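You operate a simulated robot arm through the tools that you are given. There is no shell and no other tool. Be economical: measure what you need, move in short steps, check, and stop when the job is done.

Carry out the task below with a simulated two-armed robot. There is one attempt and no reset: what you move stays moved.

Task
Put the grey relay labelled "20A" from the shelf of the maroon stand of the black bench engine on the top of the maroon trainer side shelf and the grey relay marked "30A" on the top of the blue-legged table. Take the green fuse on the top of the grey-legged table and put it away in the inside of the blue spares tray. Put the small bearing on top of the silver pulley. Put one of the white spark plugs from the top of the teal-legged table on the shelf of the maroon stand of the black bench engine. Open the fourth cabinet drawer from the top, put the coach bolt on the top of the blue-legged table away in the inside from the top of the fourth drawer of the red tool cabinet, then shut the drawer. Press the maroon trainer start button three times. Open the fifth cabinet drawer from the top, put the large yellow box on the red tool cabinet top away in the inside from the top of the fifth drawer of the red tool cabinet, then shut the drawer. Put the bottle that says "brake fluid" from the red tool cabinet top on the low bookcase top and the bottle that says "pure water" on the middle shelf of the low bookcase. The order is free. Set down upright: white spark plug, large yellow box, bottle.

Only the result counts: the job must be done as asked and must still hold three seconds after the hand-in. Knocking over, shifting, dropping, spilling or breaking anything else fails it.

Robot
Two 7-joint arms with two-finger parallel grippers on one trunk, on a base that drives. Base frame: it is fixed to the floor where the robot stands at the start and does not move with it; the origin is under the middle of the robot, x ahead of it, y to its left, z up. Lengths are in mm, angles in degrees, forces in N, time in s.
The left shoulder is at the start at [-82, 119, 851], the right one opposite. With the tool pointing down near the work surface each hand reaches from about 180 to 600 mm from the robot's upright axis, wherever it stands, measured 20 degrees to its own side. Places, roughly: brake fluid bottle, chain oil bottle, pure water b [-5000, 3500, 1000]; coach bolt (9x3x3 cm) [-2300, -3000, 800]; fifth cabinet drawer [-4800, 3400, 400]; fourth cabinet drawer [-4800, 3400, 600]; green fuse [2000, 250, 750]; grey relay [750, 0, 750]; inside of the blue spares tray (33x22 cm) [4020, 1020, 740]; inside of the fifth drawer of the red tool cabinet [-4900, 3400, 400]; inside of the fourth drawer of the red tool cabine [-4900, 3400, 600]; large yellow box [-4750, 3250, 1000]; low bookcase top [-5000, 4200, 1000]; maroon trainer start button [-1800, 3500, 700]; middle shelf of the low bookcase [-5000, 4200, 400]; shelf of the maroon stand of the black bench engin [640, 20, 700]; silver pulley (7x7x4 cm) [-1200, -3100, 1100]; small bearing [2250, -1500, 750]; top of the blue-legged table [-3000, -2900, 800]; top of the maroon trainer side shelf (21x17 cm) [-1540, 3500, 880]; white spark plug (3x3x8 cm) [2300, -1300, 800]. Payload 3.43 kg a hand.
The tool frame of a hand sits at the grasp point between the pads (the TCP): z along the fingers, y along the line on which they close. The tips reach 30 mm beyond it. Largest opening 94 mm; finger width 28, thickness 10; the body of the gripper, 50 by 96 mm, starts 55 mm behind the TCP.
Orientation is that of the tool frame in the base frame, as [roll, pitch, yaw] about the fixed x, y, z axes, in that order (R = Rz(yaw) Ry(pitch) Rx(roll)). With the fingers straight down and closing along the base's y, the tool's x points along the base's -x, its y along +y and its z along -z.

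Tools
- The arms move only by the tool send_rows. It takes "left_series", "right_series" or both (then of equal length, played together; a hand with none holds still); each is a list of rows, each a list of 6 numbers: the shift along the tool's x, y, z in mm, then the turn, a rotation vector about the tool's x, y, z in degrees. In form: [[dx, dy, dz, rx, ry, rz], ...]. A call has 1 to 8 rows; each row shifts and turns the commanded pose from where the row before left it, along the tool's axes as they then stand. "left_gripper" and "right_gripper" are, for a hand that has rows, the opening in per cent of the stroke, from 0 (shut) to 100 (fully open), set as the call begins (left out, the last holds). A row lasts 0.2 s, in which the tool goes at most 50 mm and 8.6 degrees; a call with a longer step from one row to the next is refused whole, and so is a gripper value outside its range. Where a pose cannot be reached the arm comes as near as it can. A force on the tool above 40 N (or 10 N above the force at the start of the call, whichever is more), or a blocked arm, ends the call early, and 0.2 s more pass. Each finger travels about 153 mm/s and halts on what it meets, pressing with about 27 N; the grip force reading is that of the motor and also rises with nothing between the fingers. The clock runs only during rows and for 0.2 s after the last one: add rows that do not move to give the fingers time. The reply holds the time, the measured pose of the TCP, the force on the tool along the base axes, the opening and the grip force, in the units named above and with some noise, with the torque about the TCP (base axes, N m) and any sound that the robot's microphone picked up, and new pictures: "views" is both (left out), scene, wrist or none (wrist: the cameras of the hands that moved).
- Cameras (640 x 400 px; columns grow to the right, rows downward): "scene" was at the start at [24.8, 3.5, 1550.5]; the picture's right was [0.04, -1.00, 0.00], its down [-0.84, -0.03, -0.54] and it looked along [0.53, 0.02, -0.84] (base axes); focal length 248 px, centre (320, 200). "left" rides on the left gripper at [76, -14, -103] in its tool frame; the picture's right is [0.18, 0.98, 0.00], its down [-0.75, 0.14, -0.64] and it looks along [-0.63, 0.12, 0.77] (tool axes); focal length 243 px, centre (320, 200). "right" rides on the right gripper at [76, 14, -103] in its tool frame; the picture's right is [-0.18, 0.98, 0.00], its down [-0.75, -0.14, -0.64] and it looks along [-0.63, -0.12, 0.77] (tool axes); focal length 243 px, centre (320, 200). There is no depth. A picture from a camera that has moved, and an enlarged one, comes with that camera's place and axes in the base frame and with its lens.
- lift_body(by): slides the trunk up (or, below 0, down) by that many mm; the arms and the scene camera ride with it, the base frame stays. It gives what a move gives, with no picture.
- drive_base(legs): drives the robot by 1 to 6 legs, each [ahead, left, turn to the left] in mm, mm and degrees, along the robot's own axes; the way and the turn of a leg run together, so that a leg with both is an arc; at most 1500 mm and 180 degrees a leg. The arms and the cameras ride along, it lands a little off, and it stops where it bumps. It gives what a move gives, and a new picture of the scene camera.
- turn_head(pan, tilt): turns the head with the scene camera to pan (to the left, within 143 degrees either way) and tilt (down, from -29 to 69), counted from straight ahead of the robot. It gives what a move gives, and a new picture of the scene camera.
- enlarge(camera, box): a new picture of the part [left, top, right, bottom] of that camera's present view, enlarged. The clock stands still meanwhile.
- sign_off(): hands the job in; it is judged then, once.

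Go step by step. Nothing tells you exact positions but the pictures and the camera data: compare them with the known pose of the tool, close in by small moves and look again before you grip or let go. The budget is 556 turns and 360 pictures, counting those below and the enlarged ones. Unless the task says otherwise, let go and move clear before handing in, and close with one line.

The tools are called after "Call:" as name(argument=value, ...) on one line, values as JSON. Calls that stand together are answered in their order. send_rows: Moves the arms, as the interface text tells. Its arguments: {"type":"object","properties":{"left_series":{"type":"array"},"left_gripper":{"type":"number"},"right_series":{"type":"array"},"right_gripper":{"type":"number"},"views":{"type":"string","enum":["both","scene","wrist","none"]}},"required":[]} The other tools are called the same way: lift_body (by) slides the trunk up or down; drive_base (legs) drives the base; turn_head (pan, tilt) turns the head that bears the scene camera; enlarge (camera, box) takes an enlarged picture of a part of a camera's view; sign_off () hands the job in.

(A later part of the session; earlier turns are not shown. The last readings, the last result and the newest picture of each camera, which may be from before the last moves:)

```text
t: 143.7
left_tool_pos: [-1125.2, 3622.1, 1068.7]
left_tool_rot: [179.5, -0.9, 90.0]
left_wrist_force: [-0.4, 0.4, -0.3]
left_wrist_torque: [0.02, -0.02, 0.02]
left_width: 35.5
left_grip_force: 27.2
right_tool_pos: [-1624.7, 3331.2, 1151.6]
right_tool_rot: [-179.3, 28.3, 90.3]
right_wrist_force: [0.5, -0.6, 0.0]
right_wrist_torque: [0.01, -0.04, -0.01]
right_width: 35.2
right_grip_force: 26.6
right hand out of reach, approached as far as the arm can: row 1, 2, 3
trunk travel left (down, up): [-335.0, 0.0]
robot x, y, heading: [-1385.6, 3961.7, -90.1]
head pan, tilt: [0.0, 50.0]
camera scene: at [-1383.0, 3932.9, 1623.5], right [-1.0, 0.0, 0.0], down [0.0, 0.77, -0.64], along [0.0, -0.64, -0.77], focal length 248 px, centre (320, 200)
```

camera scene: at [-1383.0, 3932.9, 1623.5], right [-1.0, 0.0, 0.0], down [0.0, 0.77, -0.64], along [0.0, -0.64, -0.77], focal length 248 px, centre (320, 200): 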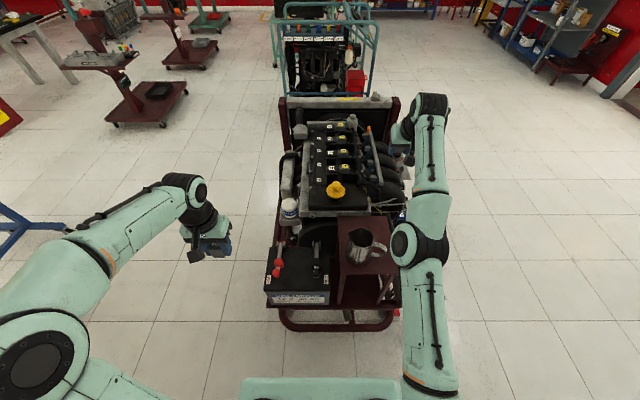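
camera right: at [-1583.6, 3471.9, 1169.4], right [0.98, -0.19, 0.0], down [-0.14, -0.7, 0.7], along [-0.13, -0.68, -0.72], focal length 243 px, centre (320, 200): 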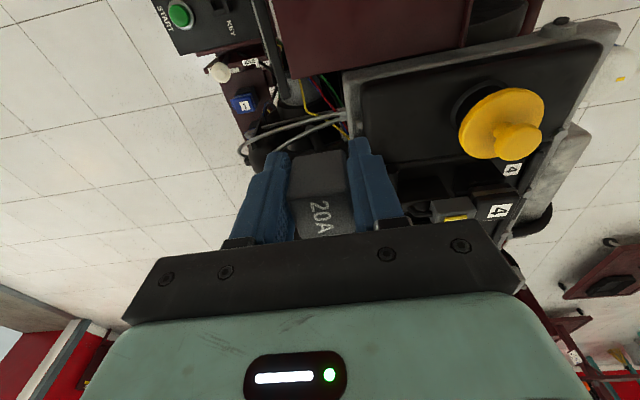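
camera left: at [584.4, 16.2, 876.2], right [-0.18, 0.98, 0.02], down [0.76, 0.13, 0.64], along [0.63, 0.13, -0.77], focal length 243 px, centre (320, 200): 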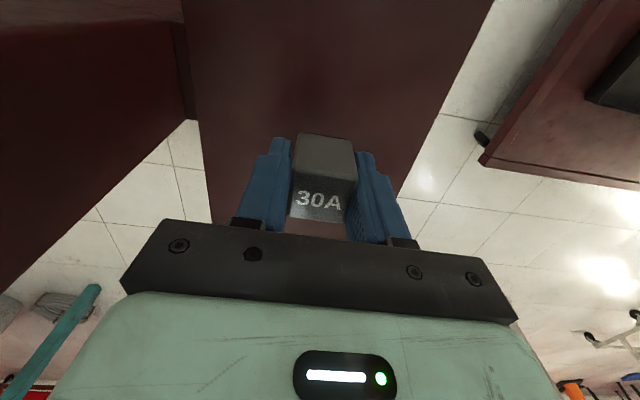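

Call:
send_rows(right_series=[[0, 40, 0, 0, 0, 0], [0, 40, 0, 0, 0, 0], [0, 40, 0, 0, 0, 0]], views="none")

```text
t: 144.4
left_tool_pos: [-1123.2, 3622.4, 1067.7]
left_tool_rot: [179.6, -1.1, 90.0]
left_wrist_force: [-0.1, -0.3, 0.4]
left_wrist_torque: [0.0, 0.0, 0.0]
left_width: 35.4
left_grip_force: 26.9
right_tool_pos: [-1503.1, 3329.3, 1150.8]
right_tool_rot: [-179.3, 28.3, 90.1]
right_wrist_force: [0.3, 0.0, 0.1]
right_wrist_torque: [0.05, 0.03, 0.02]
right_width: 34.8
right_grip_force: 26.7
right hand out of reach, approached as far as the arm can: row 2
trunk travel left (down, up): [-335.0, 0.0]
robot x, y, heading: [-1384.2, 3966.3, -90.3]
head pan, tilt: [0.0, 50.0]
```

Call:
send_rows(right_series=[[31, 0, -16, 0, 0, 0], [31, 0, -16, 0, 0, 0], [31, 0, -16, 0, 0, 0]], views="none")

```text
t: 145.2
left_tool_pos: [-1124.8, 3622.6, 1068.9]
left_tool_rot: [179.4, -1.0, 90.0]
left_wrist_force: [-0.9, 0.1, -1.0]
left_wrist_torque: [-0.01, 0.01, 0.03]
left_width: 35.4
left_grip_force: 26.8
right_tool_pos: [-1496.2, 3354.0, 1192.8]
right_tool_rot: [-179.4, 28.0, 90.2]
right_wrist_force: [-0.1, -0.8, -0.8]
right_wrist_torque: [0.05, -0.01, 0.02]
right_width: 35.2
right_grip_force: 26.8
right hand out of reach, approached as far as the arm can: row 1, 2, 3
trunk travel left (down, up): [-335.0, 0.0]
robot x, y, heading: [-1382.3, 3967.6, -90.0]
head pan, tilt: [0.0, 50.0]
```

Call:
send_rows(right_series=[[0, -45, 0, 0, 0, 0], [0, -45, 0, 0, 0, 0], [0, -45, 0, 0, 0, 0], [0, -45, 0, 0, 0, 0], [0, -45, 0, 0, 0, 0], [0, -45, 0, 0, 0, 0], [0, -45, 0, 0, 0, 0], [0, -45, 0, 0, 0, 0]], views="scene")

```text
t: 147.1
left_tool_pos: [-1125.1, 3622.3, 1069.7]
left_tool_rot: [179.6, -0.9, 89.9]
left_wrist_force: [0.0, -1.0, -0.6]
left_wrist_torque: [0.02, 0.0, -0.02]
left_width: 35.3
left_grip_force: 26.9
right_tool_pos: [-1825.7, 3401.9, 1166.8]
right_tool_rot: [-179.5, 28.2, 90.1]
right_wrist_force: [-1.1, 0.0, -0.6]
right_wrist_torque: [-0.01, 0.0, -0.04]
right_width: 35.0
right_grip_force: 26.7
right hand out of reach, approached as far as the arm can: row 4, 5, 6, 7, 8
trunk travel left (down, up): [-335.0, 0.0]
robot x, y, heading: [-1382.2, 3966.5, -90.6]
head pan, tilt: [0.0, 50.0]
camera scene: at [-1384.3, 3933.5, 1623.6], right [-1.0, 0.0, 0.0], down [0.0, 0.77, -0.64], along [0.0, -0.64, -0.77], focal length 248 px, centre (320, 200)
```

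scene: 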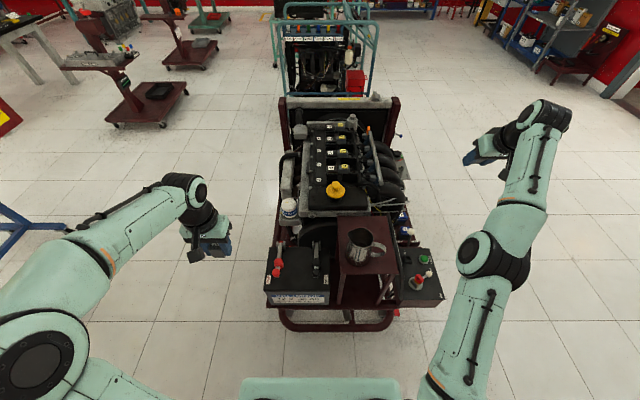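

The arm is clear of everything now. I retract it towards its home region.

Call:
send_rows(right_series=[[36, 29, 3, 0, 0, 0], [36, 29, 3, 0, 0, 0], [36, 29, 3, 0, 0, 0], [36, 29, 3, 0, 0, 0], [36, 29, 3, 0, 0, 0], [36, 29, 3, 0, 0, 0]], views="scene")

```text
t: 148.4
left_tool_pos: [-1124.8, 3621.5, 1069.5]
left_tool_rot: [179.6, -1.0, 90.1]
left_wrist_force: [0.6, 0.4, -0.2]
left_wrist_torque: [0.02, 0.0, 0.02]
left_width: 35.6
left_grip_force: 27.5
right_tool_pos: [-1780.1, 3382.1, 1167.5]
right_tool_rot: [-179.5, 28.0, 90.1]
right_wrist_force: [0.3, 0.3, -0.4]
right_wrist_torque: [0.01, -0.01, 0.04]
right_width: 34.9
right_grip_force: 26.6
right hand out of reach, approached as far as the arm can: row 1, 2, 3, 4, 5, 6
trunk travel left (down, up): [-335.0, 0.0]
robot x, y, heading: [-1382.3, 3968.1, -90.1]
head pan, tilt: [0.0, 50.0]
camera scene: at [-1382.3, 3932.6, 1623.5], right [-1.0, 0.0, 0.0], down [0.0, 0.77, -0.64], along [0.0, -0.64, -0.77], focal length 248 px, centre (320, 200)
```

scene: 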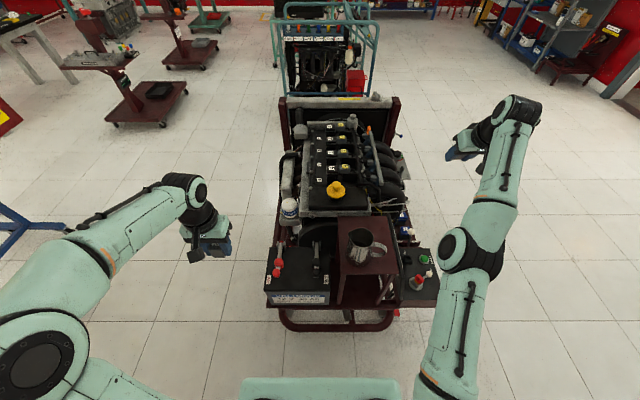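

Call:
send_rows(right_series=[[21, 0, 40, 0, 0, 0], [21, 0, 40, 0, 0, 0], [21, 0, 40, 0, 0, 0], [21, 0, 40, 0, 0, 0]], views="none")

Call:
send_rows(right_series=[[-21, 0, -40, 0, 0, 0], [-21, 0, -40, 0, 0, 0], [-21, 0, -40, 0, 0, 0], [-21, 0, -40, 0, 0, 0]], views="none")

```text
t: 149.4
left_tool_pos: [-1124.3, 3620.8, 1068.6]
left_tool_rot: [179.5, -1.1, 89.9]
left_wrist_force: [-0.5, -0.2, -1.0]
left_wrist_torque: [0.01, 0.01, 0.0]
left_width: 35.6
left_grip_force: 27.2
right_tool_pos: [-1803.6, 3330.7, 1004.9]
right_tool_rot: [-179.5, 28.1, 90.1]
right_wrist_force: [0.7, 0.6, -1.4]
right_wrist_torque: [0.06, -0.06, 0.01]
right_width: 35.3
right_grip_force: 27.0
right hand out of reach, approached as far as the arm can: row 1, 2, 3, 4
trunk travel left (down, up): [-335.0, 0.0]
robot x, y, heading: [-1380.2, 3963.8, -90.1]
head pan, tilt: [0.0, 50.0]
```

```text
t: 150.4
left_tool_pos: [-1125.4, 3622.0, 1068.7]
left_tool_rot: [179.6, -0.9, 90.0]
left_wrist_force: [0.0, 0.5, 0.0]
left_wrist_torque: [-0.04, 0.02, -0.01]
left_width: 35.7
left_grip_force: 27.2
right_tool_pos: [-1781.7, 3380.2, 1165.8]
right_tool_rot: [-179.4, 28.3, 90.1]
right_wrist_force: [-0.6, -1.0, -0.4]
right_wrist_torque: [0.0, 0.0, -0.02]
right_width: 35.3
right_grip_force: 27.2
right hand out of reach, approached as far as the arm can: row 1, 2, 3, 4
trunk travel left (down, up): [-335.0, 0.0]
robot x, y, heading: [-1380.7, 3966.6, -90.1]
head pan, tilt: [0.0, 50.0]
```

Call:
send_rows(right_series=[[0, 0, 0, 8, 0, 0], [0, 0, 0, 8, 0, 0], [0, 0, 0, 8, 0, 0], [0, 0, 0, 0, 0, 8], [0, 0, 0, 0, 0, 8], [0, 0, 0, 0, 0, 8], [20, 10, 0, 0, 0, 0], [20, 10, 0, 0, 0, 0]], views="none")

```text
t: 152.2
left_tool_pos: [-1124.6, 3621.5, 1067.9]
left_tool_rot: [179.7, -1.0, 90.0]
left_wrist_force: [0.1, 0.2, -0.2]
left_wrist_torque: [-0.01, 0.01, 0.0]
left_width: 35.4
left_grip_force: 26.7
right_tool_pos: [-1747.9, 3398.4, 1139.5]
right_tool_rot: [-169.9, 35.7, 62.9]
right_wrist_force: [-0.4, 1.2, -0.4]
right_wrist_torque: [0.02, -0.02, -0.01]
right_width: 35.6
right_grip_force: 27.1
trunk travel left (down, up): [-335.0, 0.0]
robot x, y, heading: [-1383.8, 3965.3, -90.2]
head pan, tilt: [0.0, 50.0]
```

It unlocked. I retract along base (+x, +y).

Call:
send_rows(right_series=[[36, -3, -13, 0, 0, 0], [36, -3, -13, 0, 0, 0], [36, -3, -13, 0, 0, 0], [36, -3, -13, 0, 0, 0], [36, -3, -13, 0, 0, 0], [36, -3, -13, 0, 0, 0]], views="scene")

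```text
t: 153.7
left_tool_pos: [-1125.5, 3622.3, 1069.0]
left_tool_rot: [179.5, -0.9, 89.9]
left_wrist_force: [0.2, 1.2, -0.7]
left_wrist_torque: [-0.01, -0.02, 0.0]
left_width: 35.8
left_grip_force: 27.1
right_tool_pos: [-1652.8, 3599.0, 1079.4]
right_tool_rot: [-169.9, 35.6, 63.1]
right_wrist_force: [-0.2, -0.8, -0.2]
right_wrist_torque: [0.02, -0.01, -0.01]
right_width: 35.2
right_grip_force: 26.8
trunk travel left (down, up): [-335.0, 0.0]
robot x, y, heading: [-1385.0, 3962.9, -90.0]
head pan, tilt: [0.0, 50.0]
camera scene: at [-1382.8, 3933.8, 1623.5], right [-1.0, 0.0, 0.0], down [0.0, 0.77, -0.64], along [0.0, -0.64, -0.77], focal length 248 px, centre (320, 200)
```

scene: 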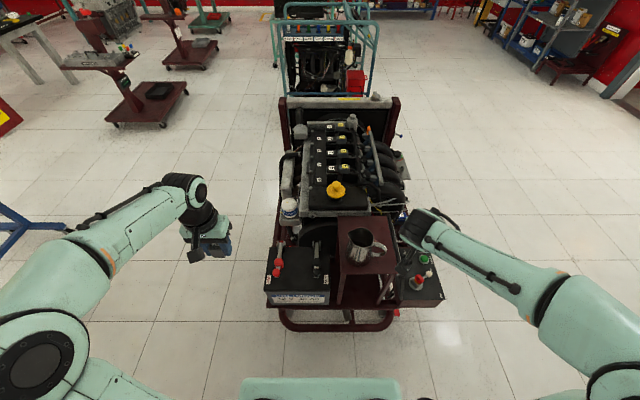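

Call:
send_rows(right_series=[[0, 0, 0, 0, 0, -8], [0, 0, 0, 0, 0, -8], [0, 0, 0, 0, 0, -8], [0, 0, 0, -8, 0, 0], [0, 0, 0, -8, 0, 0], [0, 0, 0, -8, 0, 0]], views="none")

Call:
send_rows(right_series=[[0, 0, 0, 0, 8, 0], [0, 0, 0, 0, 8, 0], [0, 0, 0, 0, 8, 0], [0, 0, 0, 0, 4, 0]], views="none")

Call:
drive_base(legs=[[55, 0, 0]])

```text
t: 155.1
left_tool_pos: [-1125.3, 3621.2, 1068.7]
left_tool_rot: [179.4, -1.0, 90.0]
left_wrist_force: [0.4, 0.0, -1.1]
left_wrist_torque: [0.03, -0.02, -0.01]
left_width: 35.6
left_grip_force: 27.2
right_tool_pos: [-1653.4, 3597.4, 1078.8]
right_tool_rot: [-179.4, 28.4, 90.1]
right_wrist_force: [0.6, -0.3, -0.3]
right_wrist_torque: [0.04, 0.03, -0.01]
right_width: 35.0
right_grip_force: 26.8
trunk travel left (down, up): [-335.0, 0.0]
robot x, y, heading: [-1380.4, 3965.2, -90.2]
head pan, tilt: [0.0, 50.0]
```

```text
t: 156.1
left_tool_pos: [-1125.0, 3621.8, 1068.1]
left_tool_rot: [179.5, -0.9, 89.9]
left_wrist_force: [0.9, 0.5, -0.6]
left_wrist_torque: [0.02, 0.03, 0.0]
left_width: 35.5
left_grip_force: 27.4
right_tool_pos: [-1652.2, 3597.9, 1078.2]
right_tool_rot: [-179.5, 0.2, 89.9]
right_wrist_force: [-0.2, 0.0, -0.3]
right_wrist_torque: [0.03, -0.03, 0.01]
right_width: 35.4
right_grip_force: 27.1
trunk travel left (down, up): [-335.0, 0.0]
robot x, y, heading: [-1379.1, 3962.6, -90.1]
head pan, tilt: [0.0, 50.0]
```

```text
t: 157.0
left_tool_pos: [-1124.9, 3569.3, 1066.6]
left_tool_rot: [179.5, -1.0, 90.1]
left_wrist_force: [-0.5, -0.2, -1.0]
left_wrist_torque: [-0.03, -0.01, 0.0]
left_width: 35.4
left_grip_force: 27.0
right_tool_pos: [-1652.7, 3544.7, 1078.5]
right_tool_rot: [-179.5, 0.0, 89.8]
right_wrist_force: [-0.8, 0.2, 0.9]
right_wrist_torque: [0.0, 0.01, 0.02]
right_width: 35.3
right_grip_force: 27.2
trunk travel left (down, up): [-335.0, 0.0]
robot x, y, heading: [-1381.3, 3911.5, -90.0]
head pan, tilt: [0.0, 50.0]
camera scene: at [-1383.0, 3880.3, 1623.1], right [-1.0, 0.0, 0.0], down [0.0, 0.77, -0.64], along [0.0, -0.64, -0.77], focal length 248 px, centre (320, 200)
```

scene: 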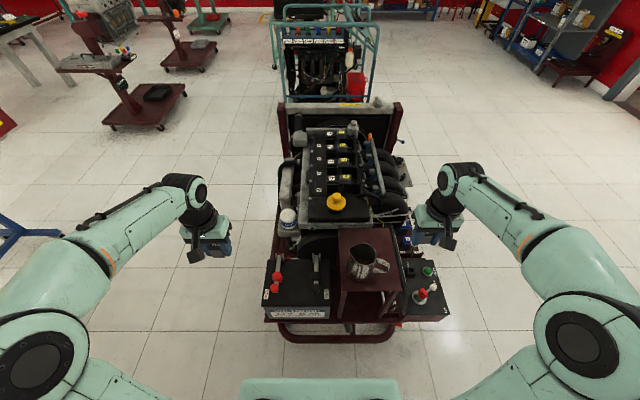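

Call:
send_rows(right_series=[[-32, 0, 0, 0, 0, 0], [-32, 0, 0, 0, 0, 0], [-30, 0, 0, 0, 0, 0], [0, 19, 20, 0, 0, 0], [0, 19, 20, 0, 0, 0], [0, 19, 20, 0, 0, 0], [0, 0, 30, 0, 0, 0]], views="wrist")

```text
t: 158.6
left_tool_pos: [-1124.8, 3568.1, 1069.5]
left_tool_rot: [179.5, -0.9, 89.9]
left_wrist_force: [0.0, -0.9, -1.1]
left_wrist_torque: [0.0, 0.0, -0.01]
left_width: 35.3
left_grip_force: 27.0
right_tool_pos: [-1596.5, 3449.2, 988.9]
right_tool_rot: [-179.4, 0.1, 89.8]
right_wrist_force: [-0.2, 1.0, -0.3]
right_wrist_torque: [0.01, 0.01, 0.03]
right_width: 35.2
right_grip_force: 26.9
trunk travel left (down, up): [-335.0, 0.0]
robot x, y, heading: [-1384.6, 3910.9, -90.0]
head pan, tilt: [0.0, 50.0]
camera right: at [-1581.2, 3525.7, 1090.4], right [0.98, -0.19, -0.01], down [-0.14, -0.75, 0.65], along [-0.13, -0.63, -0.76], focal length 243 px, centre (320, 200)
```

right: 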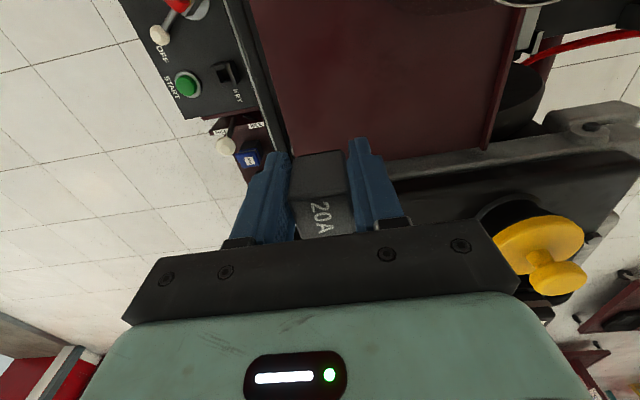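

Call:
send_rows(right_series=[[0, 10, 25, 0, 0, 0], [0, 0, 25, 0, 0, 0], [0, 0, 15, 0, 0, 0], [0, 0, 5, 0, 0, 0], [0, 0, 0, 0, 0, 0]], views="none")

Call:
send_rows(right_series=[[0, 0, 3, 0, 0, 0], [0, 0, 3, 0, 0, 0]], views="wrist")

```text
t: 159.8
left_tool_pos: [-1125.1, 3567.4, 1069.0]
left_tool_rot: [179.5, -1.1, 90.0]
left_wrist_force: [0.2, -0.6, -0.5]
left_wrist_torque: [0.01, 0.0, -0.01]
left_width: 35.2
left_grip_force: 26.3
right_tool_pos: [-1586.8, 3448.8, 918.2]
right_tool_rot: [-179.5, 0.2, 89.9]
right_wrist_force: [0.6, -0.1, -0.2]
right_wrist_torque: [0.02, 0.02, 0.01]
right_width: 35.0
right_grip_force: 27.7
trunk travel left (down, up): [-335.0, 0.0]
robot x, y, heading: [-1381.2, 3909.1, -90.2]
head pan, tilt: [0.0, 50.0]
```

```text
t: 160.4
left_tool_pos: [-1124.9, 3568.2, 1068.7]
left_tool_rot: [179.5, -1.0, 90.0]
left_wrist_force: [0.8, 0.4, -0.3]
left_wrist_torque: [0.01, 0.01, 0.03]
left_width: 35.4
left_grip_force: 26.6
right_tool_pos: [-1587.2, 3448.7, 912.8]
right_tool_rot: [-179.5, 0.2, 89.8]
right_wrist_force: [0.0, 0.1, -0.6]
right_wrist_torque: [-0.04, 0.0, -0.03]
right_width: 35.1
right_grip_force: 26.6
trunk travel left (down, up): [-335.0, 0.0]
robot x, y, heading: [-1385.1, 3908.7, -90.4]
head pan, tilt: [0.0, 50.0]
camera right: at [-1572.0, 3525.2, 1014.4], right [0.98, -0.19, -0.01], down [-0.14, -0.75, 0.65], along [-0.13, -0.63, -0.76], focal length 243 px, centre (320, 200)
```

right: 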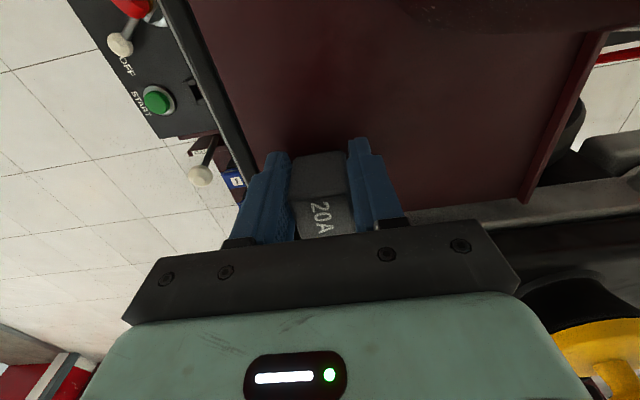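

Call:
send_rows(right_series=[[0, 0, 2, 0, 0, 0], [0, 0, 2, 0, 0, 0]], views="none")

Call:
send_rows(right_series=[[0, 0, 2, 0, 0, 0], [0, 0, 0, 0, 0, 0]], views="none")

Call:
send_rows(right_series=[[0, 0, 2, 0, 0, 0], [0, 0, 0, 0, 0, 0]], views="none")

```text
t: 161.0
left_tool_pos: [-1124.8, 3568.1, 1067.9]
left_tool_rot: [179.5, -1.0, 90.0]
left_wrist_force: [0.4, -0.8, -0.1]
left_wrist_torque: [0.01, 0.03, 0.02]
left_width: 35.6
left_grip_force: 27.0
right_tool_pos: [-1587.3, 3447.6, 908.0]
right_tool_rot: [-179.5, 0.2, 89.9]
right_wrist_force: [0.0, -1.1, -0.2]
right_wrist_torque: [0.0, -0.03, -0.02]
right_width: 35.1
right_grip_force: 26.7
trunk travel left (down, up): [-335.0, 0.0]
robot x, y, heading: [-1387.8, 3908.0, -90.2]
head pan, tilt: [0.0, 50.0]
```

```text
t: 161.6
left_tool_pos: [-1124.0, 3567.5, 1069.1]
left_tool_rot: [179.6, -1.0, 90.0]
left_wrist_force: [0.0, 0.0, -0.2]
left_wrist_torque: [0.01, -0.03, -0.02]
left_width: 35.5
left_grip_force: 27.0
right_tool_pos: [-1587.6, 3447.6, 906.8]
right_tool_rot: [-179.5, 0.2, 89.8]
right_wrist_force: [1.0, -0.8, -0.1]
right_wrist_torque: [0.01, 0.01, 0.0]
right_width: 35.0
right_grip_force: 27.2
trunk travel left (down, up): [-335.0, 0.0]
robot x, y, heading: [-1386.9, 3909.3, -90.3]
head pan, tilt: [0.0, 50.0]
```

```text
t: 162.2
left_tool_pos: [-1124.9, 3567.8, 1068.2]
left_tool_rot: [179.6, -0.9, 89.9]
left_wrist_force: [1.4, -0.2, -0.3]
left_wrist_torque: [-0.01, 0.0, -0.02]
left_width: 35.7
left_grip_force: 27.3
right_tool_pos: [-1588.4, 3448.4, 907.0]
right_tool_rot: [-179.5, 0.4, 89.8]
right_wrist_force: [-0.3, 0.8, 8.7]
right_wrist_torque: [-0.1, -0.11, 0.02]
right_width: 35.1
right_grip_force: 27.2
trunk travel left (down, up): [-335.0, 0.0]
robot x, y, heading: [-1380.7, 3913.9, -90.2]
head pan, tilt: [0.0, 50.0]
```

Contact. I release and rise.

Call:
send_rows(right_series=[[0, 0, 0, 0, 0, 0], [0, 0, 0, 0, 0, 0], [0, 0, -10, 0, 0, 0], [0, 0, -20, 0, 0, 0], [0, 0, -30, 0, 0, 0], [0, 0, -30, 0, 0, 0]], right_gripper=65, views="wrist")

```text
t: 163.6
left_tool_pos: [-1125.9, 3568.1, 1069.2]
left_tool_rot: [179.5, -1.1, 90.0]
left_wrist_force: [-0.4, -0.1, -0.8]
left_wrist_torque: [-0.01, 0.03, -0.01]
left_width: 35.6
left_grip_force: 27.1
right_tool_pos: [-1585.3, 3451.0, 994.5]
right_tool_rot: [-179.5, 0.2, 89.9]
right_wrist_force: [0.2, 1.3, -1.0]
right_wrist_torque: [-0.02, 0.02, 0.02]
right_width: 60.9
right_grip_force: 0.0
trunk travel left (down, up): [-335.0, 0.0]
robot x, y, heading: [-1380.1, 3914.3, -90.1]
head pan, tilt: [0.0, 50.0]
camera right: at [-1570.2, 3526.1, 1097.0], right [0.98, -0.19, -0.01], down [-0.14, -0.75, 0.65], along [-0.13, -0.63, -0.76], focal length 243 px, centre (320, 200)
```

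right: 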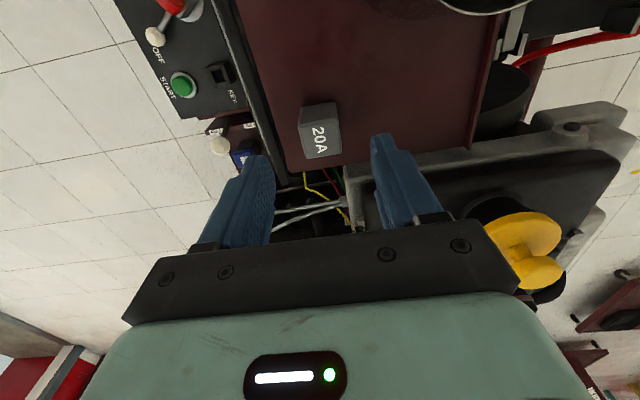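

20A is standing on the shelf. The START button is at about (-1821, 3458, 665). I shift the robot right and close the right gripper to press it.

Call:
drive_base(legs=[[0, -160, 0]])

Call:
send_rows(right_series=[[0, -20, 0, 0, 0, 0], [0, -25, 0, 0, 0, 0], [0, -25, 20, 0, 0, 0], [0, 0, 40, 0, 0, 0], [0, 0, 40, 0, 0, 0], [0, 0, 30, 0, 0, 0]], right_gripper=0, views="both")

```text
t: 165.7
left_tool_pos: [-1284.6, 3567.8, 1069.0]
left_tool_rot: [179.5, -1.1, 90.0]
left_wrist_force: [-0.1, -0.2, -0.4]
left_wrist_torque: [0.01, 0.01, 0.02]
left_width: 35.6
left_grip_force: 26.6
right_tool_pos: [-1745.4, 3449.0, 994.2]
right_tool_rot: [-179.5, 0.2, 89.7]
right_wrist_force: [-0.1, 0.5, -0.8]
right_wrist_torque: [0.04, 0.01, -0.04]
right_width: 61.2
right_grip_force: 0.1
trunk travel left (down, up): [-335.0, 0.0]
robot x, y, heading: [-1543.5, 3908.6, -90.4]
head pan, tilt: [0.0, 50.0]
camera scene: at [-1542.8, 3879.1, 1623.5], right [-1.0, 0.0, 0.0], down [0.0, 0.77, -0.64], along [0.0, -0.64, -0.77], focal length 248 px, centre (320, 200)
```

scene: 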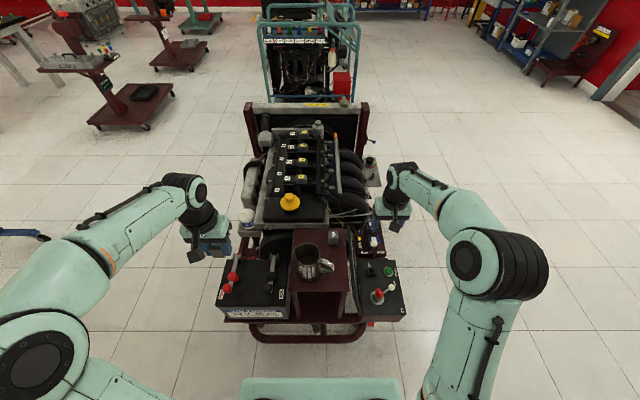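

```text
t: 167.1
left_tool_pos: [-1284.8, 3568.1, 1068.5]
left_tool_rot: [179.4, -0.9, 89.9]
left_wrist_force: [-0.7, 0.1, -0.5]
left_wrist_torque: [-0.04, -0.01, 0.0]
left_width: 35.7
left_grip_force: 27.1
right_tool_pos: [-1817.1, 3448.4, 863.9]
right_tool_rot: [-179.5, 0.2, 89.9]
right_wrist_force: [0.0, -1.0, 1.1]
right_wrist_torque: [-0.01, 0.0, 0.02]
right_width: 0.0
right_grip_force: 26.8
trunk travel left (down, up): [-335.0, 0.0]
robot x, y, heading: [-1542.8, 3911.2, -90.1]
head pan, tilt: [0.0, 50.0]
camera scene: at [-1542.9, 3878.8, 1623.5], right [-1.0, 0.0, 0.0], down [0.0, 0.77, -0.64], along [0.0, -0.64, -0.77], focal length 248 px, centre (320, 200)
camera right: at [-1801.3, 3525.3, 965.7], right [0.98, -0.19, -0.01], down [-0.14, -0.75, 0.65], along [-0.13, -0.63, -0.76], focal length 243 px, centre (320, 200)
```

scene: 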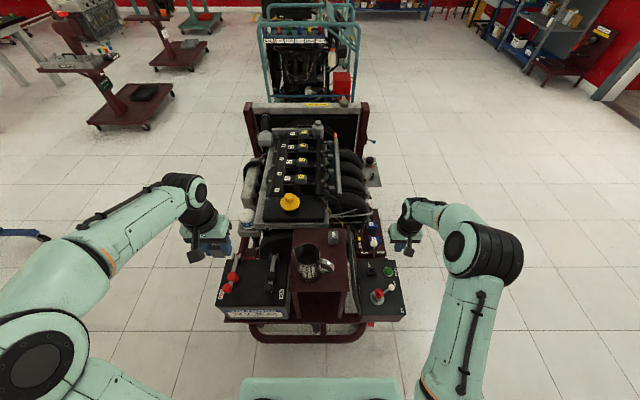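
right: 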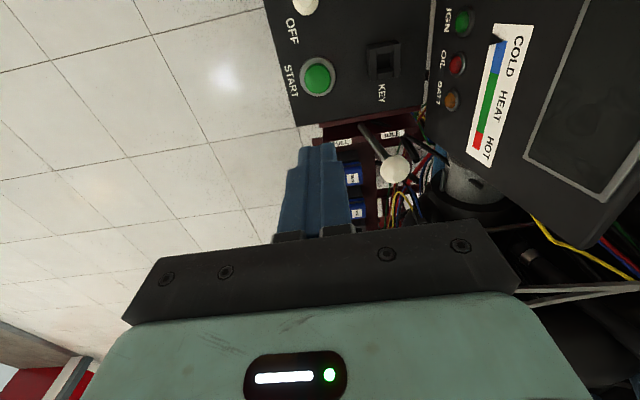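

Call:
send_rows(right_series=[[5, -3, 40, 0, 0, 0], [5, 0, 40, 0, 0, 0], [0, 0, 40, 0, 0, 0], [0, 0, 20, 0, 0, 0]], views="wrist")

```text
t: 168.1
left_tool_pos: [-1285.7, 3568.4, 1068.8]
left_tool_rot: [179.5, -1.0, 90.0]
left_wrist_force: [-0.2, -0.8, 0.1]
left_wrist_torque: [-0.02, 0.02, 0.0]
left_width: 35.4
left_grip_force: 27.3
right_tool_pos: [-1820.8, 3457.8, 725.3]
right_tool_rot: [-179.5, 0.3, 89.7]
right_wrist_force: [-0.4, -0.3, 0.1]
right_wrist_torque: [0.0, 0.01, 0.0]
right_width: 0.1
right_grip_force: 26.7
trunk travel left (down, up): [-335.0, 0.0]
robot x, y, heading: [-1542.7, 3914.4, -90.1]
head pan, tilt: [0.0, 50.0]
camera right: at [-1805.9, 3534.2, 826.6], right [0.98, -0.19, -0.01], down [-0.14, -0.75, 0.65], along [-0.13, -0.63, -0.76], focal length 243 px, centre (320, 200)
```

right: 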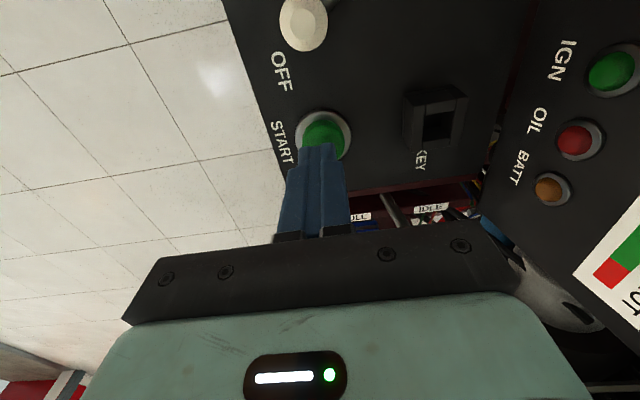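

Call:
send_rows(right_series=[[3, 1, 15, 0, 0, 0], [0, 0, 5, 0, 0, 0], [0, 0, 3, 0, 0, 0], [0, 0, 3, 0, 0, 0]], views="wrist")

```text
t: 169.1
left_tool_pos: [-1285.5, 3568.8, 1068.3]
left_tool_rot: [179.6, -0.9, 89.9]
left_wrist_force: [-1.2, -0.5, 0.9]
left_wrist_torque: [0.02, 0.0, -0.03]
left_width: 35.8
left_grip_force: 27.0
right_tool_pos: [-1820.1, 3460.9, 701.1]
right_tool_rot: [-179.4, 0.3, 90.0]
right_wrist_force: [0.3, 2.3, 11.9]
right_wrist_torque: [-0.04, -0.02, 0.05]
right_width: 0.0
right_grip_force: 27.2
trunk travel left (down, up): [-335.0, 0.0]
robot x, y, heading: [-1543.1, 3906.6, -90.0]
head pan, tilt: [0.0, 50.0]
heard: click
camera right: at [-1804.9, 3538.0, 802.3], right [0.98, -0.19, -0.01], down [-0.14, -0.75, 0.65], along [-0.13, -0.64, -0.76], focal length 243 px, centre (320, 200)
```

right: 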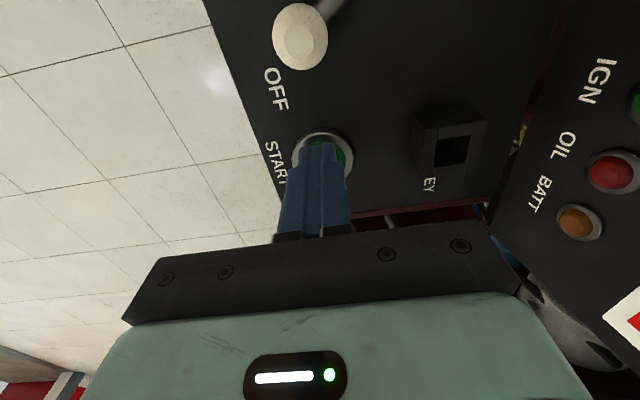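

One click. I rise, then press again.

Call:
send_rows(right_series=[[0, 0, -8, 0, 0, 0], [0, 0, -8, 0, 0, 0], [0, 0, 0, 0, 0, 0]], views="none")

Call:
send_rows(right_series=[[0, 0, 8, 0, 0, 0], [0, 0, 5, 0, 0, 0], [0, 0, 3, 0, 0, 0]], views="none")

```text
t: 169.8
left_tool_pos: [-1285.1, 3567.3, 1068.5]
left_tool_rot: [179.5, -1.1, 90.0]
left_wrist_force: [0.4, -0.4, -1.5]
left_wrist_torque: [0.02, -0.02, -0.01]
left_width: 35.6
left_grip_force: 26.9
right_tool_pos: [-1820.9, 3462.0, 715.3]
right_tool_rot: [-179.5, 0.2, 89.8]
right_wrist_force: [0.2, 0.0, -0.1]
right_wrist_torque: [-0.03, 0.0, 0.0]
right_width: 0.0
right_grip_force: 27.5
trunk travel left (down, up): [-335.0, 0.0]
robot x, y, heading: [-1541.1, 3907.7, -90.1]
head pan, tilt: [0.0, 50.0]
```

```text
t: 170.7
left_tool_pos: [-1284.1, 3568.7, 1069.4]
left_tool_rot: [179.6, -0.9, 90.0]
left_wrist_force: [0.3, -0.6, -0.7]
left_wrist_torque: [0.03, 0.0, 0.0]
left_width: 35.3
left_grip_force: 27.1
right_tool_pos: [-1820.4, 3461.6, 702.2]
right_tool_rot: [-179.4, 0.3, 90.0]
right_wrist_force: [0.9, 3.0, 11.2]
right_wrist_torque: [0.02, -0.03, 0.08]
right_width: 0.0
right_grip_force: 27.1
trunk travel left (down, up): [-335.0, 0.0]
robot x, y, heading: [-1539.9, 3906.9, -90.2]
head pan, tilt: [0.0, 50.0]
heard: click
```

Call:
send_rows(right_series=[[0, 0, -8, 0, 0, 0], [0, 0, -8, 0, 0, 0], [0, 0, 0, 0, 0, 0]], views="none")

Call:
send_rows(right_series=[[0, 0, 8, 0, 0, 0], [0, 0, 5, 0, 0, 0], [0, 0, 3, 0, 0, 0]], views="none")

Call:
send_rows(right_series=[[0, 0, -15, 0, 0, 0], [0, 0, -30, 0, 0, 0], [0, 0, -45, 0, 0, 0], [0, 0, -45, 0, 0, 0], [0, 0, -45, 0, 0, 0], [0, 0, -45, 0, 0, 0]], views="scene")

```text
t: 171.4
left_tool_pos: [-1285.4, 3568.3, 1068.5]
left_tool_rot: [179.5, -1.0, 90.0]
left_wrist_force: [0.0, -0.7, 0.0]
left_wrist_torque: [0.02, 0.0, -0.01]
left_width: 35.5
left_grip_force: 26.9
right_tool_pos: [-1821.1, 3461.7, 715.4]
right_tool_rot: [-179.5, 0.3, 89.8]
right_wrist_force: [0.2, -0.2, 0.5]
right_wrist_torque: [0.0, -0.04, -0.05]
right_width: 0.0
right_grip_force: 26.6
trunk travel left (down, up): [-335.0, 0.0]
robot x, y, heading: [-1541.7, 3913.9, -90.1]
head pan, tilt: [0.0, 50.0]
```

```text
t: 172.2
left_tool_pos: [-1284.7, 3570.1, 1070.0]
left_tool_rot: [179.6, -0.9, 90.0]
left_wrist_force: [-0.7, -0.2, -0.4]
left_wrist_torque: [0.01, -0.01, -0.01]
left_width: 35.5
left_grip_force: 27.0
right_tool_pos: [-1821.2, 3462.0, 701.1]
right_tool_rot: [-179.4, 0.2, 89.9]
right_wrist_force: [1.6, 3.6, 12.1]
right_wrist_torque: [0.03, 0.04, 0.04]
right_width: 0.0
right_grip_force: 26.9
trunk travel left (down, up): [-335.0, 0.0]
robot x, y, heading: [-1539.6, 3909.6, -90.0]
head pan, tilt: [0.0, 50.0]
heard: click
```

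```text
t: 173.7
left_tool_pos: [-1284.0, 3568.8, 1068.2]
left_tool_rot: [179.6, -1.0, 90.0]
left_wrist_force: [-0.2, 0.0, -0.2]
left_wrist_torque: [0.01, -0.01, -0.03]
left_width: 35.8
left_grip_force: 27.3
right_tool_pos: [-1818.5, 3461.8, 926.1]
right_tool_rot: [-179.6, 0.2, 89.9]
right_wrist_force: [-0.5, 0.5, -0.4]
right_wrist_torque: [-0.02, -0.02, -0.01]
right_width: 0.0
right_grip_force: 27.5
trunk travel left (down, up): [-335.0, 0.0]
robot x, y, heading: [-1542.2, 3912.3, -90.3]
head pan, tilt: [0.0, 50.0]
camera scene: at [-1542.5, 3879.6, 1623.5], right [-1.0, 0.0, 0.0], down [0.0, 0.77, -0.64], along [0.0, -0.64, -0.77], focal length 248 px, centre (320, 200)
```

scene: 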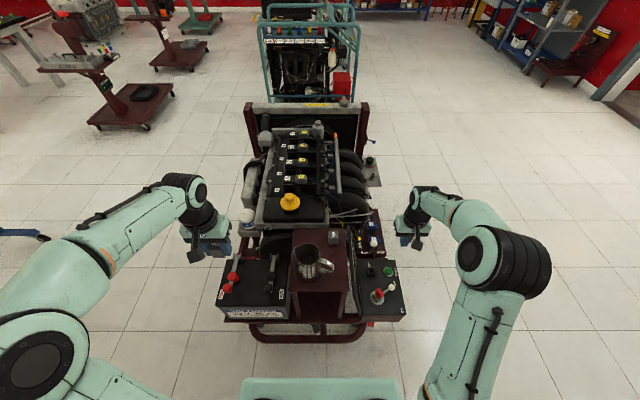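

Three clicks heard. I retract the right hand, back off and drive down the western corridor to the blue-legged table.

Call:
send_rows(right_series=[[0, 0, -45, 0, 0, 0], [0, 0, -40, 0, 0, 0], [45, 15, 0, 0, 0, 0], [45, 20, 0, 0, 0, 0], [45, 20, 0, 0, 0, 0], [20, 20, 0, 0, 0, 0]], views="none")

Call:
drive_base(legs=[[-250, 0, 0], [0, -1400, 0], [1500, 0, 0], [1500, 0, 0]])

Call:
turn_head(pan=0, tilt=25)

```text
t: 175.1
left_tool_pos: [-1285.1, 3568.6, 1069.4]
left_tool_rot: [179.5, -1.0, 90.1]
left_wrist_force: [-0.3, -0.4, -0.2]
left_wrist_torque: [0.0, 0.0, 0.0]
left_width: 35.5
left_grip_force: 26.5
right_tool_pos: [-1740.9, 3618.5, 1007.9]
right_tool_rot: [-179.5, 0.2, 89.8]
right_wrist_force: [0.5, 0.9, 0.1]
right_wrist_torque: [0.02, 0.0, -0.03]
right_width: 0.1
right_grip_force: 27.1
trunk travel left (down, up): [-335.0, 0.0]
robot x, y, heading: [-1543.3, 3910.0, -90.3]
head pan, tilt: [0.0, 50.0]
```

```text
t: 202.9
left_tool_pos: [-2681.0, 840.2, 1068.8]
left_tool_rot: [179.5, -1.0, 91.1]
left_wrist_force: [0.7, 0.3, -1.1]
left_wrist_torque: [0.02, 0.0, 0.02]
left_width: 35.5
left_grip_force: 27.2
right_tool_pos: [-3138.3, 882.6, 1007.3]
right_tool_rot: [-179.5, 0.2, 90.9]
right_wrist_force: [-0.7, -0.1, 0.1]
right_wrist_torque: [0.01, 0.04, 0.0]
right_width: 0.0
right_grip_force: 27.0
trunk travel left (down, up): [-335.0, 0.0]
robot x, y, heading: [-2944.3, 1176.5, -88.9]
head pan, tilt: [0.0, 50.0]
camera scene: at [-2944.8, 1145.9, 1623.4], right [-1.0, -0.02, 0.0], down [-0.01, 0.77, -0.64], along [0.01, -0.64, -0.77], focal length 248 px, centre (320, 200)
```

scene: 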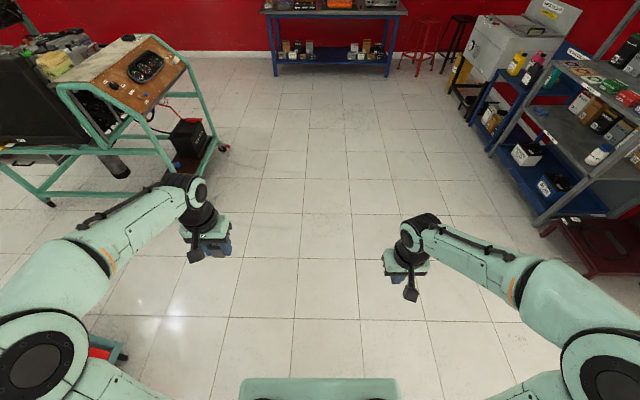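

```text
t: 203.8
left_tool_pos: [-2679.8, 839.9, 1068.6]
left_tool_rot: [179.6, -1.0, 91.0]
left_wrist_force: [0.5, -0.5, -1.4]
left_wrist_torque: [-0.01, 0.0, -0.01]
left_width: 35.4
left_grip_force: 26.9
right_tool_pos: [-3137.7, 882.4, 1008.2]
right_tool_rot: [-179.5, 0.3, 90.9]
right_wrist_force: [0.1, -0.8, -0.3]
right_wrist_torque: [0.0, 0.0, -0.01]
right_width: 0.1
right_grip_force: 26.9
trunk travel left (down, up): [-335.0, 0.0]
robot x, y, heading: [-2947.5, 1177.3, -89.0]
head pan, tilt: [0.0, 25.0]
camera scene: at [-2944.5, 1130.7, 1660.9], right [-1.0, -0.02, 0.0], down [-0.01, 0.42, -0.91], along [0.02, -0.91, -0.42], focal length 248 px, centre (320, 200)
```

scene: 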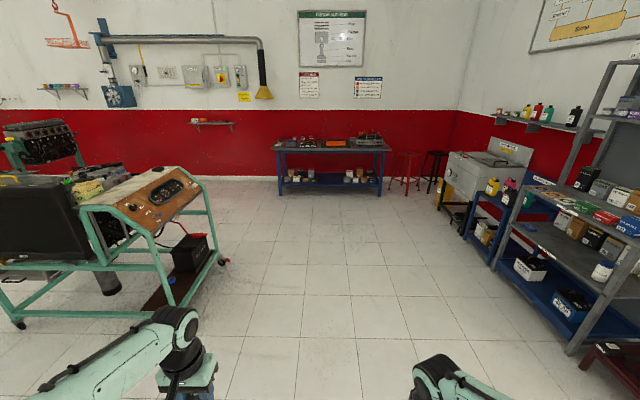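

Call:
enlarge(camera="scene", box=[180, 110, 400, 200])

Call:
drive_base(legs=[[1500, 0, 0], [1300, 0, 0]])

Call:
turn_head(pan=0, tilt=35)

```text
2.91 times, centred on (290, 155) of scene
camera zoom: at [-2944.5, 1130.7, 1660.9], right [-1.0, -0.02, 0.0], down [-0.01, 0.42, -0.91], along [0.02, -0.91, -0.42], focal length 720 px, centre (407, 331)
```

zoom: 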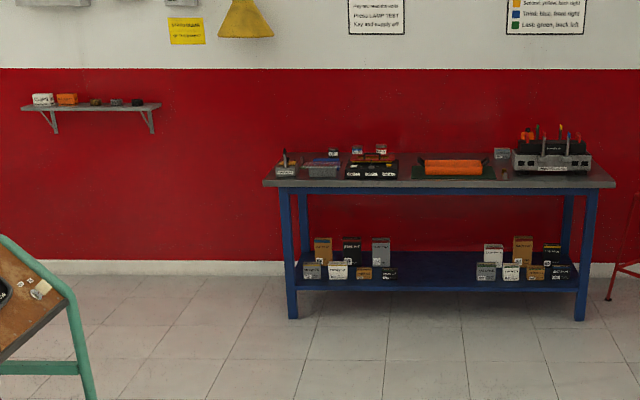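

```text
t: 217.3
left_tool_pos: [-2628.7, -1954.1, 1068.8]
left_tool_rot: [179.5, -1.1, 90.5]
left_wrist_force: [-0.3, -0.4, -0.4]
left_wrist_torque: [0.0, -0.03, 0.0]
left_width: 35.5
left_grip_force: 27.4
right_tool_pos: [-3086.0, -1909.3, 1008.6]
right_tool_rot: [-179.5, 0.1, 90.4]
right_wrist_force: [-0.3, 0.1, 0.3]
right_wrist_torque: [0.01, 0.02, -0.01]
right_width: 0.0
right_grip_force: 26.8
trunk travel left (down, up): [-335.0, 0.0]
robot x, y, heading: [-2891.5, -1614.8, -89.3]
head pan, tilt: [0.0, 25.0]
camera scene: at [-2890.1, -1660.9, 1660.9], right [-1.0, -0.01, 0.0], down [0.0, 0.42, -0.91], along [0.01, -0.91, -0.42], focal length 248 px, centre (320, 200)
```

scene: 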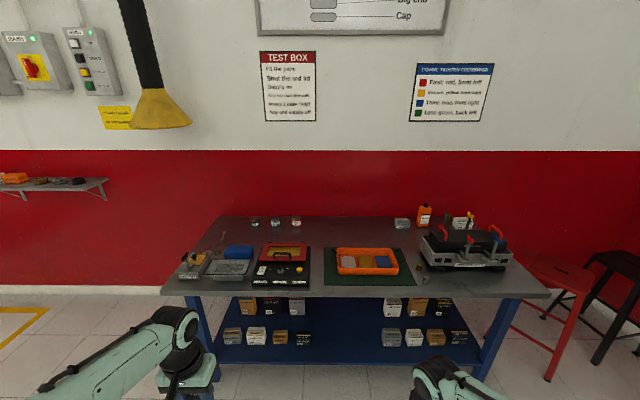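

```text
t: 218.1
left_tool_pos: [-2629.0, -1954.2, 1068.7]
left_tool_rot: [179.5, -1.1, 90.6]
left_wrist_force: [-0.2, 0.2, 0.3]
left_wrist_torque: [0.01, -0.04, -0.01]
left_width: 35.5
left_grip_force: 27.3
right_tool_pos: [-3085.0, -1908.7, 1008.8]
right_tool_rot: [-179.5, 0.3, 90.4]
right_wrist_force: [-0.7, 0.1, 0.4]
right_wrist_torque: [0.01, -0.02, -0.04]
right_width: 0.0
right_grip_force: 26.7
trunk travel left (down, up): [-335.0, 0.0]
robot x, y, heading: [-2892.4, -1614.1, -89.3]
head pan, tilt: [0.0, 35.0]
camera scene: at [-2890.2, -1657.0, 1645.3], right [-1.0, -0.01, 0.0], down [-0.01, 0.57, -0.82], along [0.01, -0.82, -0.57], focal length 248 px, centre (320, 200)
```

scene: 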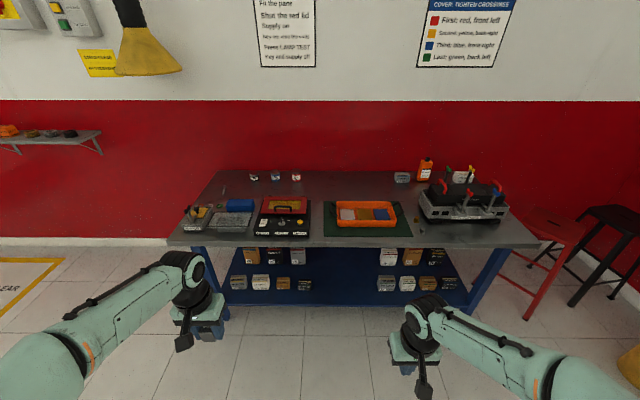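

Call:
enlarge(camera="scene", box=[160, 150, 350, 260])

Call:
enlarge(camera="scene", box=[340, 150, 550, 260])

```text
3.37 times, centred on (255, 205) of scene
camera zoom: at [-2890.2, -1657.0, 1645.3], right [-1.0, -0.01, 0.0], down [-0.01, 0.57, -0.82], along [0.01, -0.82, -0.57], focal length 834 px, centre (539, 183)
```

zoom: 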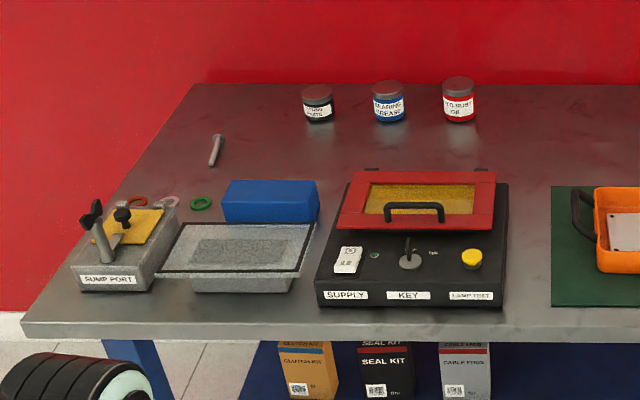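

```text
3.05 times, centred on (445, 205) of scene
camera zoom: at [-2890.2, -1657.0, 1645.3], right [-1.0, -0.01, 0.0], down [-0.01, 0.57, -0.82], along [0.01, -0.82, -0.57], focal length 755 px, centre (-61, 185)
```

zoom: 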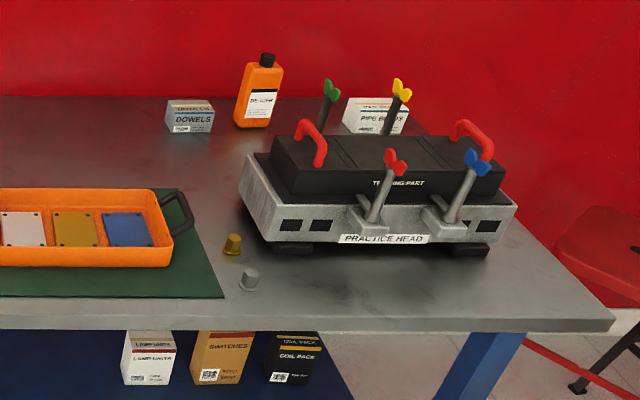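

The bolt lies at about (-2265, -2977), near the table's east end. I'll approach from that corner, at about (-1830, -2680) facing south-west.

Call:
drive_base(legs=[[350, 0, 0], [0, 1062, 0], [0, 0, -57]])

```text
t: 232.1
left_tool_pos: [-1977.0, -2363.0, 1068.6]
left_tool_rot: [179.6, -1.0, 32.7]
left_wrist_force: [-0.1, 0.6, -0.7]
left_wrist_torque: [-0.02, 0.03, -0.03]
left_width: 35.7
left_grip_force: 27.2
right_tool_pos: [-2179.4, -1951.9, 1008.3]
right_tool_rot: [-179.5, 0.2, 32.5]
right_wrist_force: [-0.1, -0.1, -0.7]
right_wrist_torque: [-0.01, -0.02, -0.01]
right_width: 0.1
right_grip_force: 27.1
trunk travel left (down, up): [-335.0, 0.0]
robot x, y, heading: [-1825.8, -1964.2, -147.6]
head pan, tilt: [0.0, 35.0]
camera scene: at [-1864.2, -1984.3, 1645.2], right [-0.54, 0.84, 0.0], down [0.48, 0.31, -0.82], along [-0.69, -0.44, -0.57], focal length 248 px, centre (320, 200)
```

scene: 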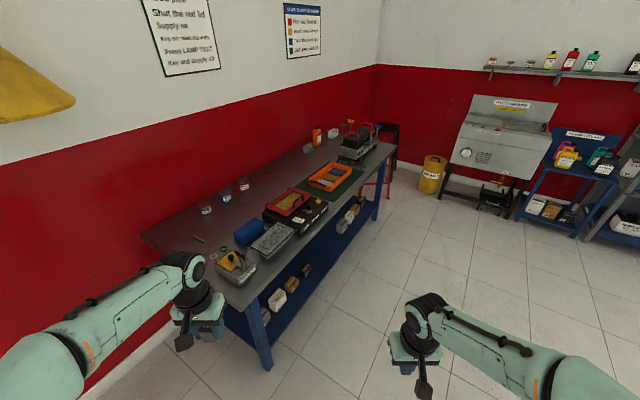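

Call:
drive_base(legs=[[360, 618, 0]])

Call:
turn_head(pan=0, tilt=50)

```text
t: 238.0
left_tool_pos: [-1948.5, -3076.3, 1068.9]
left_tool_rot: [179.5, -1.1, 32.7]
left_wrist_force: [-0.2, 0.8, -0.5]
left_wrist_torque: [-0.02, 0.02, -0.01]
left_width: 35.5
left_grip_force: 27.2
right_tool_pos: [-2152.4, -2664.9, 1008.7]
right_tool_rot: [-179.6, 0.2, 32.4]
right_wrist_force: [0.2, 0.2, -0.6]
right_wrist_torque: [0.0, 0.04, 0.01]
right_width: 0.0
right_grip_force: 27.2
trunk travel left (down, up): [-335.0, 0.0]
robot x, y, heading: [-1799.0, -2675.8, -147.4]
head pan, tilt: [0.0, 35.0]
camera scene: at [-1835.9, -2698.0, 1645.2], right [-0.54, 0.84, 0.0], down [0.48, 0.31, -0.82], along [-0.69, -0.44, -0.57], focal length 248 px, centre (320, 200)
```

scene: 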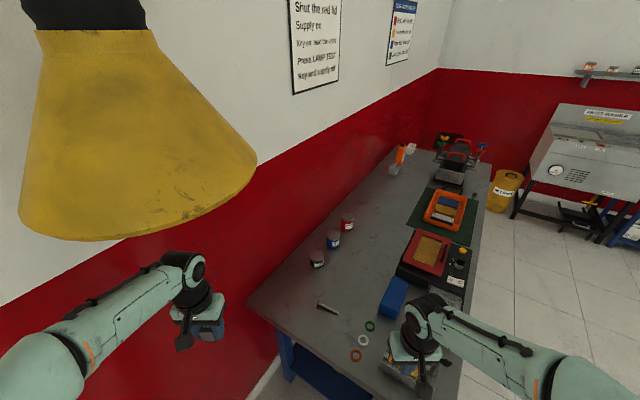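

```text
t: 238.7
left_tool_pos: [-1948.5, -3076.7, 1069.6]
left_tool_rot: [179.5, -1.0, 32.6]
left_wrist_force: [-0.1, 0.7, 0.3]
left_wrist_torque: [0.01, 0.02, -0.01]
left_width: 35.6
left_grip_force: 26.8
right_tool_pos: [-2152.2, -2665.4, 1009.3]
right_tool_rot: [-179.5, 0.3, 32.4]
right_wrist_force: [1.0, 0.0, 0.3]
right_wrist_torque: [0.04, 0.03, 0.0]
right_width: 0.0
right_grip_force: 27.2
trunk travel left (down, up): [-335.0, 0.0]
robot x, y, heading: [-1800.6, -2673.5, -147.7]
head pan, tilt: [0.0, 50.0]
camera scene: at [-1826.7, -2692.1, 1623.6], right [-0.54, 0.84, 0.0], down [0.65, 0.41, -0.64], along [-0.54, -0.35, -0.77], focal length 248 px, centre (320, 200)
```

scene: 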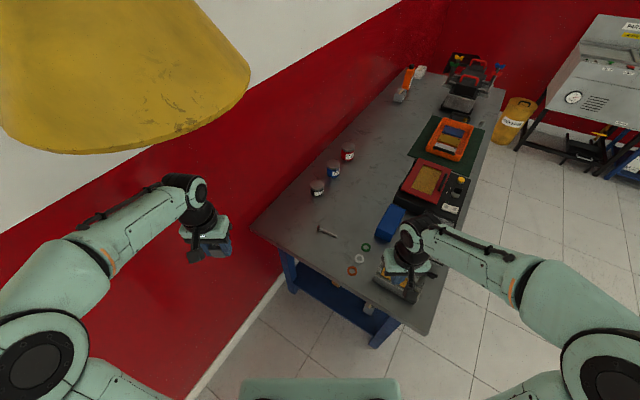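

I move the left hand over the free table corner at about (-2190, -3040) to set down 30A.

Call:
send_rows(left_series=[[-31, -27, 0, 0, 0, 0], [-31, -27, 0, 0, 0, 0], [-31, -27, 0, 0, 0, 0], [-31, -27, 30, 0, 0, 0], [-31, -27, 30, 0, 0, 0], [-31, -27, 30, 0, 0, 0], [0, 0, 45, 0, 0, 0]])

```text
refused: row 4 steps farther than a row can; nothing moved
```

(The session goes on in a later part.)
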